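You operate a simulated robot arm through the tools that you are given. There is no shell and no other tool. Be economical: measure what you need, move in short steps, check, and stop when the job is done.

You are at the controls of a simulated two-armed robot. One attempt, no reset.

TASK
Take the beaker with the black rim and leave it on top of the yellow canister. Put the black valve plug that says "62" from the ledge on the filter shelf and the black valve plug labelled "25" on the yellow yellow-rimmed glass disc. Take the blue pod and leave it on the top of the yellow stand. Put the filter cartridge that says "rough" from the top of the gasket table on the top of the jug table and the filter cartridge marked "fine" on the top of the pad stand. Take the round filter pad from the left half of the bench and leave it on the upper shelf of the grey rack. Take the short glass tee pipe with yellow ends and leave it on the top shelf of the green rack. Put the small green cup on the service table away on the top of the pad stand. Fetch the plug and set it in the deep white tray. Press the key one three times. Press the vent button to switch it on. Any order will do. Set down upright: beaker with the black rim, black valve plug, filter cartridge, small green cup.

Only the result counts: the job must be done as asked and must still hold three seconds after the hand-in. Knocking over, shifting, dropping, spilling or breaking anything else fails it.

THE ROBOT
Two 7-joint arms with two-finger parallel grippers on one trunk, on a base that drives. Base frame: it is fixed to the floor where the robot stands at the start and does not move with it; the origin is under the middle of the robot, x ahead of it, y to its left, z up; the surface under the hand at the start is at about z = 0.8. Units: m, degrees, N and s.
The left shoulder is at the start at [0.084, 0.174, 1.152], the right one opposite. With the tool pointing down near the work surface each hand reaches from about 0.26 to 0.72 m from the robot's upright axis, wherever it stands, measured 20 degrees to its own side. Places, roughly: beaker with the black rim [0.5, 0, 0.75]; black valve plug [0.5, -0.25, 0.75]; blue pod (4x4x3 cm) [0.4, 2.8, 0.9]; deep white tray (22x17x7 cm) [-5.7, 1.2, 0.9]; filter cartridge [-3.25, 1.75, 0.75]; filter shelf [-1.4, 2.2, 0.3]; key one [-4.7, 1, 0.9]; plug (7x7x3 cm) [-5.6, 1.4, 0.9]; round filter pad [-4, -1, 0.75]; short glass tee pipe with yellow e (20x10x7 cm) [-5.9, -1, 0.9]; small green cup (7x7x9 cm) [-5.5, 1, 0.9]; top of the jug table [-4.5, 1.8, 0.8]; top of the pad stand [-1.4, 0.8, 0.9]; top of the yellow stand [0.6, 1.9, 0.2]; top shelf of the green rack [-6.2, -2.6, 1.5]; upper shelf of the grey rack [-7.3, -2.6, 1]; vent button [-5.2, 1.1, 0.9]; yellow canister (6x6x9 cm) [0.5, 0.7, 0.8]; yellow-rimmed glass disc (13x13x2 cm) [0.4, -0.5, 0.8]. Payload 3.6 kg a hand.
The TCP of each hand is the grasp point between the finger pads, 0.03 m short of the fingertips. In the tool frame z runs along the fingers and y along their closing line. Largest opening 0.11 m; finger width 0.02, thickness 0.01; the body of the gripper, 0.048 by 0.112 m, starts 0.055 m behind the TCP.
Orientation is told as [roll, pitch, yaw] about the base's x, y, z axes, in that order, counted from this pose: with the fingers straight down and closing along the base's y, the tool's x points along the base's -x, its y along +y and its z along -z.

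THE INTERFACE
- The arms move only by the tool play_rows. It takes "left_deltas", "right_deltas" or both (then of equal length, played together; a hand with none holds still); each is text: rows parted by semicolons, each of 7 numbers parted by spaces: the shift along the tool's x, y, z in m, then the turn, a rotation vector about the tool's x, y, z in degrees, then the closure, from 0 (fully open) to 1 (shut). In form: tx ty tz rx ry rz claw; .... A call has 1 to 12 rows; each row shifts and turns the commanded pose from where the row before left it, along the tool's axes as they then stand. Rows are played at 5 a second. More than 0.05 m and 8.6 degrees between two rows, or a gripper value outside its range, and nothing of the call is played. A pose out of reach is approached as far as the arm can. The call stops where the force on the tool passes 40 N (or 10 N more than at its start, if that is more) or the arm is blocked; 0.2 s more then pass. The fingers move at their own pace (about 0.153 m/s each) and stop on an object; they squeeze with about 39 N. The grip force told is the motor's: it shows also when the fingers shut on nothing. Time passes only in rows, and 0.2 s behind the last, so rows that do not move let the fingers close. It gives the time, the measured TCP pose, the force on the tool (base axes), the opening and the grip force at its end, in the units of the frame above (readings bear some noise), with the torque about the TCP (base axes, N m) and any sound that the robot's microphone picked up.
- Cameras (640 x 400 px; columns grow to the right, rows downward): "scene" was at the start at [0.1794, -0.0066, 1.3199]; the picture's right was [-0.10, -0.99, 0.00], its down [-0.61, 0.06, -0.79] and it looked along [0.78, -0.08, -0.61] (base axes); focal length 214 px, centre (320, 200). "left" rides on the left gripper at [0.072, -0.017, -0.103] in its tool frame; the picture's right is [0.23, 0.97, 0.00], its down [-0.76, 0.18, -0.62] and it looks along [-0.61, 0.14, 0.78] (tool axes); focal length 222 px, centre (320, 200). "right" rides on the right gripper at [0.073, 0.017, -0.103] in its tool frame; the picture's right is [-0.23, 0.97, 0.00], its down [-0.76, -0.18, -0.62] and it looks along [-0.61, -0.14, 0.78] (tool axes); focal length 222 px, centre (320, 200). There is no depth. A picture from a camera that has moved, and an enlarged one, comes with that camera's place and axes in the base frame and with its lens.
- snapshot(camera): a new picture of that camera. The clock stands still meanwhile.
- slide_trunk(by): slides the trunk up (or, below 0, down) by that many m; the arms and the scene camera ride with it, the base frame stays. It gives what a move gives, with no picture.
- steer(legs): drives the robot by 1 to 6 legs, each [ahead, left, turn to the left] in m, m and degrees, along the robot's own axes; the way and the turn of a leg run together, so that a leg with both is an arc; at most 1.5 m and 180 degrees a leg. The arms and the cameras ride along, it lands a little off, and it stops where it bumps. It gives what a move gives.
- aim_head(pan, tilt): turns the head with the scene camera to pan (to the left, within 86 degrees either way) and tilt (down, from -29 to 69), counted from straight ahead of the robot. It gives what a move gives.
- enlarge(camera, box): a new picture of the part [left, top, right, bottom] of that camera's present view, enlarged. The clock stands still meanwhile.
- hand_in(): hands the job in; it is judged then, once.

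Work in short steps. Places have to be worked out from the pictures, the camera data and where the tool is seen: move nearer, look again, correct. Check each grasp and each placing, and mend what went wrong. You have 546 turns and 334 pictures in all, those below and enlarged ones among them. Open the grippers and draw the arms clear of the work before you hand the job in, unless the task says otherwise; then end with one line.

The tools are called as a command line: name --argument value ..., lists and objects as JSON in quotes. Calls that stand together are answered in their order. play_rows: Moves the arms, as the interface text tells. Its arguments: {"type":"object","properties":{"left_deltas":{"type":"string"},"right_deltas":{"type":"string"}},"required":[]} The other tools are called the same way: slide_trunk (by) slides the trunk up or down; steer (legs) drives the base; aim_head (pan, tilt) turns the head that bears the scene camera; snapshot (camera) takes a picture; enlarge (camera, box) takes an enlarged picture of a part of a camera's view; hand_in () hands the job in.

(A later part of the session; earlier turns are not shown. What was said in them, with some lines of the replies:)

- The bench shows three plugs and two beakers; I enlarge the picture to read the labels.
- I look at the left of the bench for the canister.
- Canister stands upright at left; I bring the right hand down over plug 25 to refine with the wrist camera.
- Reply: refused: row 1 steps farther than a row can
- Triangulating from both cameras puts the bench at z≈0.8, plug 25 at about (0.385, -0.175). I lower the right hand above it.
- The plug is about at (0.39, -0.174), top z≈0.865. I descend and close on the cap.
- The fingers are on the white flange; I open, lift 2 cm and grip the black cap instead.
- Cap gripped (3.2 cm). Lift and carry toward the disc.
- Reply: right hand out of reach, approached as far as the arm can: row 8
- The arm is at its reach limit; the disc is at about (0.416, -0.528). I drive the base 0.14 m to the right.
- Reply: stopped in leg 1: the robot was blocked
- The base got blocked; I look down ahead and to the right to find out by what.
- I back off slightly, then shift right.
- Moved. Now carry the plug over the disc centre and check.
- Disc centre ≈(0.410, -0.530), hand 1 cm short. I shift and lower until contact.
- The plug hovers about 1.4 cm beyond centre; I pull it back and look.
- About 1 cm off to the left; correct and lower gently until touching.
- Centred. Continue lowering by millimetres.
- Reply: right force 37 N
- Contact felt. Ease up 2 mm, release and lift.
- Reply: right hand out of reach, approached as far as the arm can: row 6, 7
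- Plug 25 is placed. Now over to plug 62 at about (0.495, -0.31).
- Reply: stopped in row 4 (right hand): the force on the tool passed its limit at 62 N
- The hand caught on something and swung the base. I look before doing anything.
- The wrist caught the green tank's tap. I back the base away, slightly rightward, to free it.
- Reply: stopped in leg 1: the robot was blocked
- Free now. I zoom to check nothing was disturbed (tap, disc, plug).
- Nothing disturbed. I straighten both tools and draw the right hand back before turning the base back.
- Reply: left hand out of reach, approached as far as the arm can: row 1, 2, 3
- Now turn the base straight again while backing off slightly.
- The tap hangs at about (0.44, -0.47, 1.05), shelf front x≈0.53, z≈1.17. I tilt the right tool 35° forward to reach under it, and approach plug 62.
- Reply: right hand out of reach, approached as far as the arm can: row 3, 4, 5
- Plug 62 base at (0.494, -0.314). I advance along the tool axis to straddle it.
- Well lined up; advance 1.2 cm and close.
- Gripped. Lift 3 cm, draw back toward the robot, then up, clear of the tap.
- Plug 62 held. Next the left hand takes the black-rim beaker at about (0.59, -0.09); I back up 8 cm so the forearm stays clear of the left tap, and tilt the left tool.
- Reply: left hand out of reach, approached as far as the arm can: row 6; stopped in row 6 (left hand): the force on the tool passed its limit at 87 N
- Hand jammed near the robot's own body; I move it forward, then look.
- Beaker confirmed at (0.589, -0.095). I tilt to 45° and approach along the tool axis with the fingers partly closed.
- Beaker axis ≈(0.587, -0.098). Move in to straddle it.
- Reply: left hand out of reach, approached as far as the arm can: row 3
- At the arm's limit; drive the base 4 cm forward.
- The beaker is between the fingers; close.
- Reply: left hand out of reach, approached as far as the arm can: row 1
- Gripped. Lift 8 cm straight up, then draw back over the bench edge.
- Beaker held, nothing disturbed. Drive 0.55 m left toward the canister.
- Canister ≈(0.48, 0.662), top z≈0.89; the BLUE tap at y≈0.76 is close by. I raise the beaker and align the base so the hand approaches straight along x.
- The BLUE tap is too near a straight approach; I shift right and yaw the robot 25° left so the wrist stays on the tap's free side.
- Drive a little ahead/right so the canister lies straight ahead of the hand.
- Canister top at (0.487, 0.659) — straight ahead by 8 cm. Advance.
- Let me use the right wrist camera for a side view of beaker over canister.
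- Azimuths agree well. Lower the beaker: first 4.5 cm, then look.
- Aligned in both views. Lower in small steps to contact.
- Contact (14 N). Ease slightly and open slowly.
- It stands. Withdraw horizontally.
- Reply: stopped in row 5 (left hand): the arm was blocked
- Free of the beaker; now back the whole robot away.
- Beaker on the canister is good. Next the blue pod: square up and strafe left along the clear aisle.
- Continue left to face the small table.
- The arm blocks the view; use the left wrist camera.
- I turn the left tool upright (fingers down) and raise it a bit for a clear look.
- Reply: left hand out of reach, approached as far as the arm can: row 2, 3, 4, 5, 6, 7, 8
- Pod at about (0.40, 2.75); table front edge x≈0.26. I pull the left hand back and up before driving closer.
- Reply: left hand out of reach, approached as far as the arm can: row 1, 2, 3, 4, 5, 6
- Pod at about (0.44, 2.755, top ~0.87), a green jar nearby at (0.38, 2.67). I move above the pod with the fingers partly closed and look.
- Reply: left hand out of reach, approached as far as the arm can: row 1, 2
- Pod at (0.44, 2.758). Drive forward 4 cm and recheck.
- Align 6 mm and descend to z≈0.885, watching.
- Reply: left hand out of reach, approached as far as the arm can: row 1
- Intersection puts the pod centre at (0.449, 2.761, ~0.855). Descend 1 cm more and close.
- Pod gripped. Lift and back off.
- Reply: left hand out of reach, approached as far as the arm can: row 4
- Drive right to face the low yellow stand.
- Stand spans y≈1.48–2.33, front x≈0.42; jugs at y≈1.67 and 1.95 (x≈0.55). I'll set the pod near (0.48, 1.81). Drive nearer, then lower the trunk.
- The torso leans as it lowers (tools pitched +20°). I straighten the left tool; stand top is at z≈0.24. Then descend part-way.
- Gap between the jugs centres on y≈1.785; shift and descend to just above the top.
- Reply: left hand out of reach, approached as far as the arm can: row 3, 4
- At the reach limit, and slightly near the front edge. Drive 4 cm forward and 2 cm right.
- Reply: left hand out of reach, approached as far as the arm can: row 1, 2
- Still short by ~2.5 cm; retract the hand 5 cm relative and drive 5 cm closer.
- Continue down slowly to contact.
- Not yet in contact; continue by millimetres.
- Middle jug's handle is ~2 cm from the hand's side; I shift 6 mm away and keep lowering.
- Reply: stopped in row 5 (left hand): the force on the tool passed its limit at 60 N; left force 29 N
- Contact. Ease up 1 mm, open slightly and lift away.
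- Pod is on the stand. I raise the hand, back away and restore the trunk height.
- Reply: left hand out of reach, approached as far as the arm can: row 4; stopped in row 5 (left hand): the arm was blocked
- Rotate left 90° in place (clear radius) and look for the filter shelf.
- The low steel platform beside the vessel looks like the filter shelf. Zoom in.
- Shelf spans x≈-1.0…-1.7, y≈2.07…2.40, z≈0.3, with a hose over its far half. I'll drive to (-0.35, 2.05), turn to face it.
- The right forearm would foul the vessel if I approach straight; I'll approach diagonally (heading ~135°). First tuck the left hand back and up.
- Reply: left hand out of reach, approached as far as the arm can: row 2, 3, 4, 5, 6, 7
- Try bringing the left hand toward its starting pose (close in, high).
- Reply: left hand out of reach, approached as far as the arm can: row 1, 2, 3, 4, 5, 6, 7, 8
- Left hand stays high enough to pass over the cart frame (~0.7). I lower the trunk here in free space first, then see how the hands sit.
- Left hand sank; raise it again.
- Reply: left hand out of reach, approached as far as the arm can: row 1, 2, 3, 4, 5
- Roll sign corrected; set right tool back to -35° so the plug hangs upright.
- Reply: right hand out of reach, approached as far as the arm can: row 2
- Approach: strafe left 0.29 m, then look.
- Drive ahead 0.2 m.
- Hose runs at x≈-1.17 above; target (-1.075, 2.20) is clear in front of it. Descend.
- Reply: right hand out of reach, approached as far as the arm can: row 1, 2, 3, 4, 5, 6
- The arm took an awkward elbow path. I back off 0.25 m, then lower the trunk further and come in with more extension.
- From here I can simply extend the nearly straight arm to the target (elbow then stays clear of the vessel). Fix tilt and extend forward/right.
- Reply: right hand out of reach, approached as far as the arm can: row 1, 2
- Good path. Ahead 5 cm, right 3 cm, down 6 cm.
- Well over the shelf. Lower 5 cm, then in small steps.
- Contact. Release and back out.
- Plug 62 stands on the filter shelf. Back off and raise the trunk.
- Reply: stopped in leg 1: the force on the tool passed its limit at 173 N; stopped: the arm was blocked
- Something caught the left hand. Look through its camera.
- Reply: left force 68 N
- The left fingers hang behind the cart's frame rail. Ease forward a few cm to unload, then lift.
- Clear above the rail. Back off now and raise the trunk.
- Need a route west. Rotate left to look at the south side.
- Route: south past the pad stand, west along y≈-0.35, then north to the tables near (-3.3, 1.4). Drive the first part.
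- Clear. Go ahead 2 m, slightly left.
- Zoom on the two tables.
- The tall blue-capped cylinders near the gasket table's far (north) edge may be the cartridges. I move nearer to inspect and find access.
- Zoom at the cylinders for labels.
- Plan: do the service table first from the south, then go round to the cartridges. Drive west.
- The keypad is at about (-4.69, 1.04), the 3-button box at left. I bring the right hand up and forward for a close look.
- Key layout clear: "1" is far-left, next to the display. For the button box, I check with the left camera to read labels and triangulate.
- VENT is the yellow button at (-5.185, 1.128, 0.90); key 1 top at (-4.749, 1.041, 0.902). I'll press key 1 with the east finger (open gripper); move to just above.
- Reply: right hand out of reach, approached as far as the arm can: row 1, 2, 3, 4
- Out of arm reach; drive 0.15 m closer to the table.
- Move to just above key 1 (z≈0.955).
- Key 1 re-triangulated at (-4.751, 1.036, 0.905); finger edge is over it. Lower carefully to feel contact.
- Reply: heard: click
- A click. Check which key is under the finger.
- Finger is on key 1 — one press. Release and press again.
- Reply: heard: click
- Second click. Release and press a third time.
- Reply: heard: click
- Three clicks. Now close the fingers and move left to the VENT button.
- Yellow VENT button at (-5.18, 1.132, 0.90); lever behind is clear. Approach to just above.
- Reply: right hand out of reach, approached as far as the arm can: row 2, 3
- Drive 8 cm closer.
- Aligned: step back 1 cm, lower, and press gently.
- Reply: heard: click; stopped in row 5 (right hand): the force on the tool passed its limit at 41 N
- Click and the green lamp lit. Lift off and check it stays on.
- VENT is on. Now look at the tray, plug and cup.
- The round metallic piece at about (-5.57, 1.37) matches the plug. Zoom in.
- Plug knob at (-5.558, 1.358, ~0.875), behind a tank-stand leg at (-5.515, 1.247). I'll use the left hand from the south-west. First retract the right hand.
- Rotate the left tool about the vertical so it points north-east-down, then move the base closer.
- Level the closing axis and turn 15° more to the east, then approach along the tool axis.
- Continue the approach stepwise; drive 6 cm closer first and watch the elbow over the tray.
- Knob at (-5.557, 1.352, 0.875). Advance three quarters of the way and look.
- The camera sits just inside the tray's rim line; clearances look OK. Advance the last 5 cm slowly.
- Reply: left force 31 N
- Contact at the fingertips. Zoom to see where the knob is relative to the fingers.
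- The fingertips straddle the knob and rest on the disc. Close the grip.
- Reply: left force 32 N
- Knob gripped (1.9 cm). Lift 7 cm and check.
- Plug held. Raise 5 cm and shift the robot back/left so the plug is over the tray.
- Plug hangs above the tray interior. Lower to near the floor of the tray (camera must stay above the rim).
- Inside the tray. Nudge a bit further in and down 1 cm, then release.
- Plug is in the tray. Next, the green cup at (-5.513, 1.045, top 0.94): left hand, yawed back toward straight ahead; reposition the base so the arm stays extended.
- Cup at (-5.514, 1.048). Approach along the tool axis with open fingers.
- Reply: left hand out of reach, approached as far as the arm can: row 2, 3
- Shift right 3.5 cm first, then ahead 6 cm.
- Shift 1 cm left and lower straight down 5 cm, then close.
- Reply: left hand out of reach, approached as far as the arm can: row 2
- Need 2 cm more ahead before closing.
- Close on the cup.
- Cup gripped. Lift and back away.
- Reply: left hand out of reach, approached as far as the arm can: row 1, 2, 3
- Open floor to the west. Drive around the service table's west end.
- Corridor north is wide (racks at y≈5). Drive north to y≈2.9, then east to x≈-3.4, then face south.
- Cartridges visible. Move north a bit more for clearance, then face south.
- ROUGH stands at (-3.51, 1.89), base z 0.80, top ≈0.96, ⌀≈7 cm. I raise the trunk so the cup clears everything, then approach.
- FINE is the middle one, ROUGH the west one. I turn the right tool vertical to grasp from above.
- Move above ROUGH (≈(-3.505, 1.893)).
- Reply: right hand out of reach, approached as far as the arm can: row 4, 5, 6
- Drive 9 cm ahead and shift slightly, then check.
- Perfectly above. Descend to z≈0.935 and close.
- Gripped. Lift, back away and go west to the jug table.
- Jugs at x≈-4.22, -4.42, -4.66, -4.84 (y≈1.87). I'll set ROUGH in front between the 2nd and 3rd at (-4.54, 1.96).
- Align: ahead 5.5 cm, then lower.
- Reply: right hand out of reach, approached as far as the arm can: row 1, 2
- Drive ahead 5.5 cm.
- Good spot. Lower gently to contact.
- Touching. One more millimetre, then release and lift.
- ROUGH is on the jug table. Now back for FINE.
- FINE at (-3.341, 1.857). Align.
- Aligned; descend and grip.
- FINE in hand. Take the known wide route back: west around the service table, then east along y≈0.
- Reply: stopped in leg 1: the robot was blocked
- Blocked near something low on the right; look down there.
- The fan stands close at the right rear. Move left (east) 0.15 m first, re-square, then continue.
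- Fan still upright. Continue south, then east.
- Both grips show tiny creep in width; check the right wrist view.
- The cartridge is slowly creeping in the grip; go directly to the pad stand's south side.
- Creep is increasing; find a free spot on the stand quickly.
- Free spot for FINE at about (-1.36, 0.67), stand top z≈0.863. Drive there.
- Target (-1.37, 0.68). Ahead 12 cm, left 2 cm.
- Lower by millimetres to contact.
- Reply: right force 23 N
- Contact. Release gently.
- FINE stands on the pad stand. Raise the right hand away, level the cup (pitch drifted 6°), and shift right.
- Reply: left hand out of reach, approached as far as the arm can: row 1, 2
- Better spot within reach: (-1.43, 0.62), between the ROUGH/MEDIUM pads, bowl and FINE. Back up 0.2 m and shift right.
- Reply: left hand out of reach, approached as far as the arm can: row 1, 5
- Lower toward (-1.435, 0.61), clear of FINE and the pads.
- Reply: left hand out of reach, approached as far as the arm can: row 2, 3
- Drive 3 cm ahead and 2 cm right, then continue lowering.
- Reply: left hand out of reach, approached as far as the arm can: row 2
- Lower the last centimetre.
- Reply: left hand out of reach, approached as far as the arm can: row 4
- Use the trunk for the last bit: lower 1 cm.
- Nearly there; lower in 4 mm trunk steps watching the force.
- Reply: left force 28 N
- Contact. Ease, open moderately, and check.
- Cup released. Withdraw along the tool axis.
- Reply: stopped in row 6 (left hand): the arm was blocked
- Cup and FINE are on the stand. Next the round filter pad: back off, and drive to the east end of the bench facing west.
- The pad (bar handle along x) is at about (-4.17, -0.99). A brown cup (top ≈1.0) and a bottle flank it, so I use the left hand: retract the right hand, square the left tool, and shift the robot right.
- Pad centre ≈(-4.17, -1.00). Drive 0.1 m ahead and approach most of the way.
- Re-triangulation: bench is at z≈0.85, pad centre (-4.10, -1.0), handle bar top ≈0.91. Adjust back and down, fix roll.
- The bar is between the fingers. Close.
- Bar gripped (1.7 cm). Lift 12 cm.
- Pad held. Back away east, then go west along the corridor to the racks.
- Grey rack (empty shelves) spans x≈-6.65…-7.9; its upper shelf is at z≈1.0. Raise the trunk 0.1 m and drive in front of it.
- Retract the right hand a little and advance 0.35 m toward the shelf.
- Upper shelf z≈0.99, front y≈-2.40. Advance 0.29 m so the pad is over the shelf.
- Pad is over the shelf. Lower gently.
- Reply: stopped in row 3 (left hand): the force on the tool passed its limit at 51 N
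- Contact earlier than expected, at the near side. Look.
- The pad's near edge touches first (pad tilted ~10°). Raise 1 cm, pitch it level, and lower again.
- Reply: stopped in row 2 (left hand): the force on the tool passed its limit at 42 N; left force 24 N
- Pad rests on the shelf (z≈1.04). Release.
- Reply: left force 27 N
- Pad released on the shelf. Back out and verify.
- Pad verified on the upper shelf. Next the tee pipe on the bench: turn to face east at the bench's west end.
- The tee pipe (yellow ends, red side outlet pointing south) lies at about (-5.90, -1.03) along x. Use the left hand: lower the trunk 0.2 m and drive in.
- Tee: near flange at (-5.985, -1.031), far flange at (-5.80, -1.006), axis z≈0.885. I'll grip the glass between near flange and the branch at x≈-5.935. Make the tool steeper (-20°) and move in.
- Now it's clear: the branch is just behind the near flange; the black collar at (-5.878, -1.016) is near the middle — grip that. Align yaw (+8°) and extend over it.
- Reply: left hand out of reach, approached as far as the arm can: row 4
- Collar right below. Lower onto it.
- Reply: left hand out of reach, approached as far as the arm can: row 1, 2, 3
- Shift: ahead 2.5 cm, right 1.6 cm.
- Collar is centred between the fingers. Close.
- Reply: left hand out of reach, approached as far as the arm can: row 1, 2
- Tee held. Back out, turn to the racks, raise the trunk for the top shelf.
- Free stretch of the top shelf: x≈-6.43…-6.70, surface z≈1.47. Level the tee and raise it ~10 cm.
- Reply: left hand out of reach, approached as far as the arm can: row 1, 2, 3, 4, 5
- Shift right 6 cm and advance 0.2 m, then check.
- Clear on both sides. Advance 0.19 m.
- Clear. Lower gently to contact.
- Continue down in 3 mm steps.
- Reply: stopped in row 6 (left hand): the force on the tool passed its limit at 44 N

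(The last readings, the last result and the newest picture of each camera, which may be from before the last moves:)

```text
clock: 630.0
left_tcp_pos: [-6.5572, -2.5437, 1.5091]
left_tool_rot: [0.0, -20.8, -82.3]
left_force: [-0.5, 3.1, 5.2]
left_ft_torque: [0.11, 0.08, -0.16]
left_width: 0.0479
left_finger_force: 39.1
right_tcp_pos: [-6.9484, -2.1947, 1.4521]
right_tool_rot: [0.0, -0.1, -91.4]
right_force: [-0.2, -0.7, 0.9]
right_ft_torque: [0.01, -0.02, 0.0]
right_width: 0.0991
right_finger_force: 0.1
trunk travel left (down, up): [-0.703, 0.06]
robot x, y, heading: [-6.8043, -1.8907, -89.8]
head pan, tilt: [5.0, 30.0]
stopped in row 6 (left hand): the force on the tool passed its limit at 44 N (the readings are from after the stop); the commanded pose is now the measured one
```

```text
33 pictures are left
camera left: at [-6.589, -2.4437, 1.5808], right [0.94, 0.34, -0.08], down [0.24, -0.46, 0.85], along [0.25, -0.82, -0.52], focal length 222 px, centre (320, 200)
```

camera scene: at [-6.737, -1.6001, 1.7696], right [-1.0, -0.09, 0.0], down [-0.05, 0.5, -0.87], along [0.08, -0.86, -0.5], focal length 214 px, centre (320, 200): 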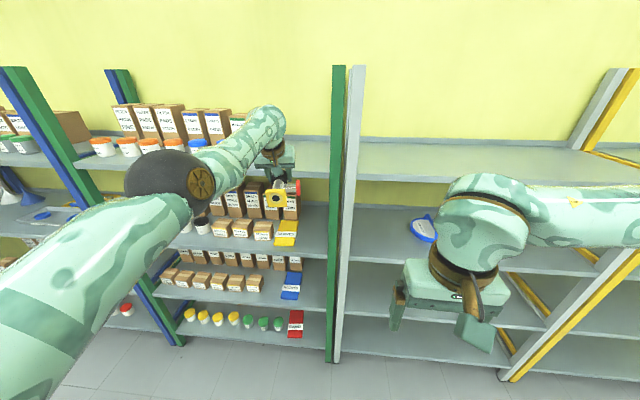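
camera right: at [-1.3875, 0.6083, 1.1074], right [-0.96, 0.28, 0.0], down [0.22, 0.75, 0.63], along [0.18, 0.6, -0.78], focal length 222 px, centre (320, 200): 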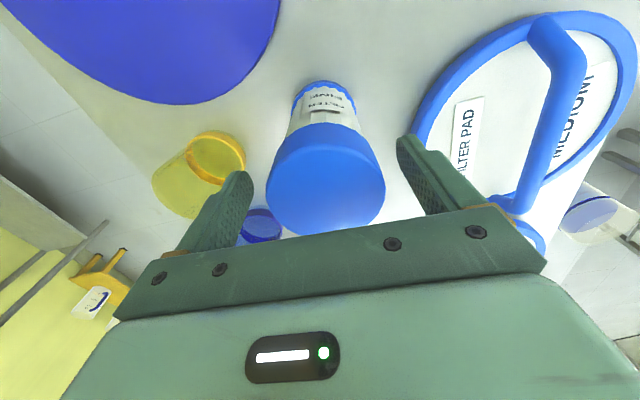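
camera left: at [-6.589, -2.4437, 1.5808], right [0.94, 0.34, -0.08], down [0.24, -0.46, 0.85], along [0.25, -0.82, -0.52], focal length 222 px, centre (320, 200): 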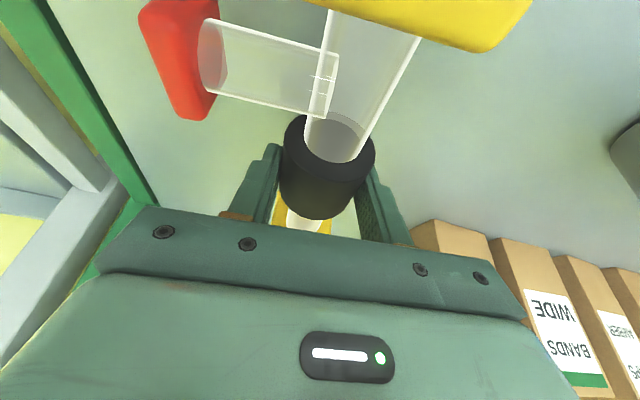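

Contact with the shelf. Release and lift straight up.

play_rows --left_deltas "0 0 0 0 0 0 0.55;0 0 0 0 0 0 0.45;0 0 0 0 0 0 0.35;0 0 0 0 0 0 0.3;0 0 0 0 0 0 0.3"

play_rows --left_deltas "-0.007 0 -0.019 0 0 0 0.3;-0.01 0 -0.028 0 0 0 0.3;-0.014 0 -0.038 0 0 0 0.3;0 0 0 0 0 0 0.3"

snapshot --camera "left"

```text
clock: 631.2
left_tcp_pos: [-6.558, -2.5437, 1.5097]
left_tool_rot: [-0.1, -20.7, -82.3]
left_force: [0.1, -0.4, -0.1]
left_ft_torque: [-0.01, -0.02, 0.01]
left_width: 0.0772
left_finger_force: 0.1
right_tcp_pos: [-6.9477, -2.1957, 1.4518]
right_tool_rot: [0.1, -0.2, -91.4]
right_force: [-0.1, -0.8, 0.5]
right_ft_torque: [0.02, -0.02, 0.06]
right_width: 0.0991
right_finger_force: 0.1
trunk travel left (down, up): [-0.703, 0.06]
robot x, y, heading: [-6.807, -1.8896, -89.6]
head pan, tilt: [5.0, 30.0]
```

```text
clock: 632.2
left_tcp_pos: [-6.5577, -2.5457, 1.5981]
left_tool_rot: [0.0, -20.6, -82.3]
left_force: [0.1, -0.1, 1.2]
left_ft_torque: [0.01, 0.01, 0.0]
left_width: 0.0771
left_finger_force: 0.0
right_tcp_pos: [-6.948, -2.1957, 1.453]
right_tool_rot: [0.0, -0.2, -91.6]
right_force: [0.7, -0.5, -0.3]
right_ft_torque: [-0.01, 0.01, 0.0]
right_width: 0.0989
right_finger_force: 0.1
trunk travel left (down, up): [-0.703, 0.06]
robot x, y, heading: [-6.8029, -1.8907, -90.0]
head pan, tilt: [5.0, 30.0]
```

```text
32 pictures are left
camera left: at [-6.5892, -2.4447, 1.67], right [0.94, 0.34, -0.08], down [0.24, -0.46, 0.85], along [0.25, -0.82, -0.52], focal length 222 px, centre (320, 200)
```

left: 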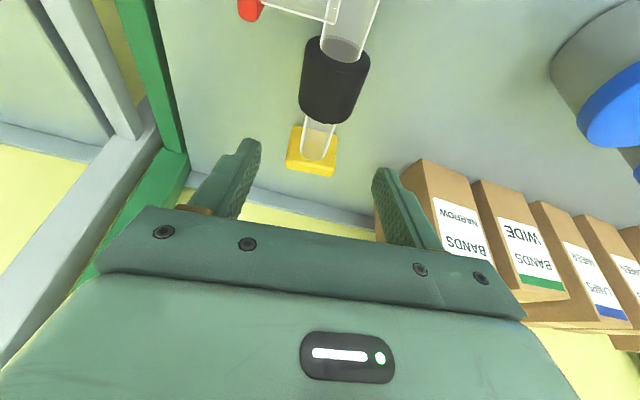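

Tee rests on the top shelf. Back away and verify.

steer --legs '[[-0.5, 0, 0]]'

snapshot --camera "scene"

enlarge --camera "scene" --box '[220, 100, 380, 220]'

```text
clock: 635.1
left_tcp_pos: [-6.5593, -2.0459, 1.5981]
left_tool_rot: [-0.1, -20.6, -82.1]
left_force: [-0.4, 0.0, 0.3]
left_ft_torque: [0.0, -0.01, 0.0]
left_width: 0.0769
left_finger_force: 0.1
right_tcp_pos: [-6.9506, -1.6983, 1.4527]
right_tool_rot: [0.1, -0.1, -91.4]
right_force: [0.5, 0.2, 0.7]
right_ft_torque: [-0.01, 0.03, 0.01]
right_width: 0.099
right_finger_force: 0.1
trunk travel left (down, up): [-0.703, 0.06]
robot x, y, heading: [-6.8078, -1.3919, -89.5]
head pan, tilt: [5.0, 30.0]
```

```text
31 pictures are left
camera scene: at [-6.7973, -1.4913, 1.7695], right [-1.0, -0.1, 0.0], down [-0.05, 0.5, -0.87], along [0.08, -0.86, -0.5], focal length 214 px, centre (320, 200)
```

scene: 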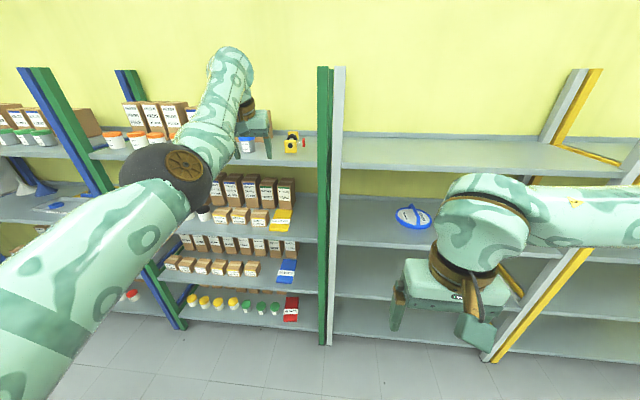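

```text
3.33 times, centred on (300, 160) of scene
camera zoom: at [-6.7973, -1.4913, 1.7695], right [-1.0, -0.1, 0.0], down [-0.05, 0.5, -0.87], along [0.08, -0.86, -0.5], focal length 715 px, centre (387, 333)
```

zoom: 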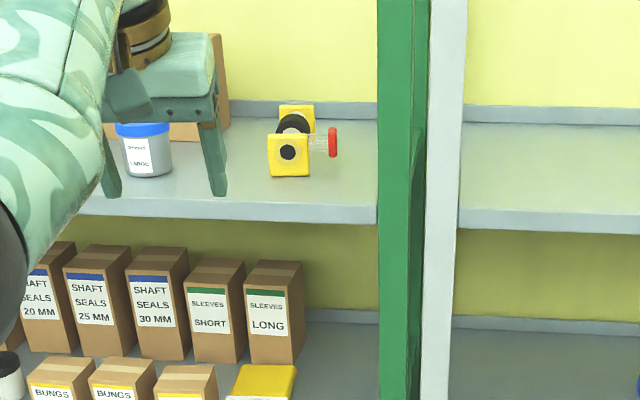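

The tee is on the green rack's top shelf and the pad on the grey rack's upper shelf. The grippers are open and both arms are clear, so I hand in.

hand_in

```text
The job is handed in.
```

I did every item on the list and handed the job in. While driving, my left hand caught on the drum cart's rail and my wrist caught on the green tank's tap. The base was also blocked next to the floor fan. I saw no damage each time, but I could not confirm that none of them shifted slightly.
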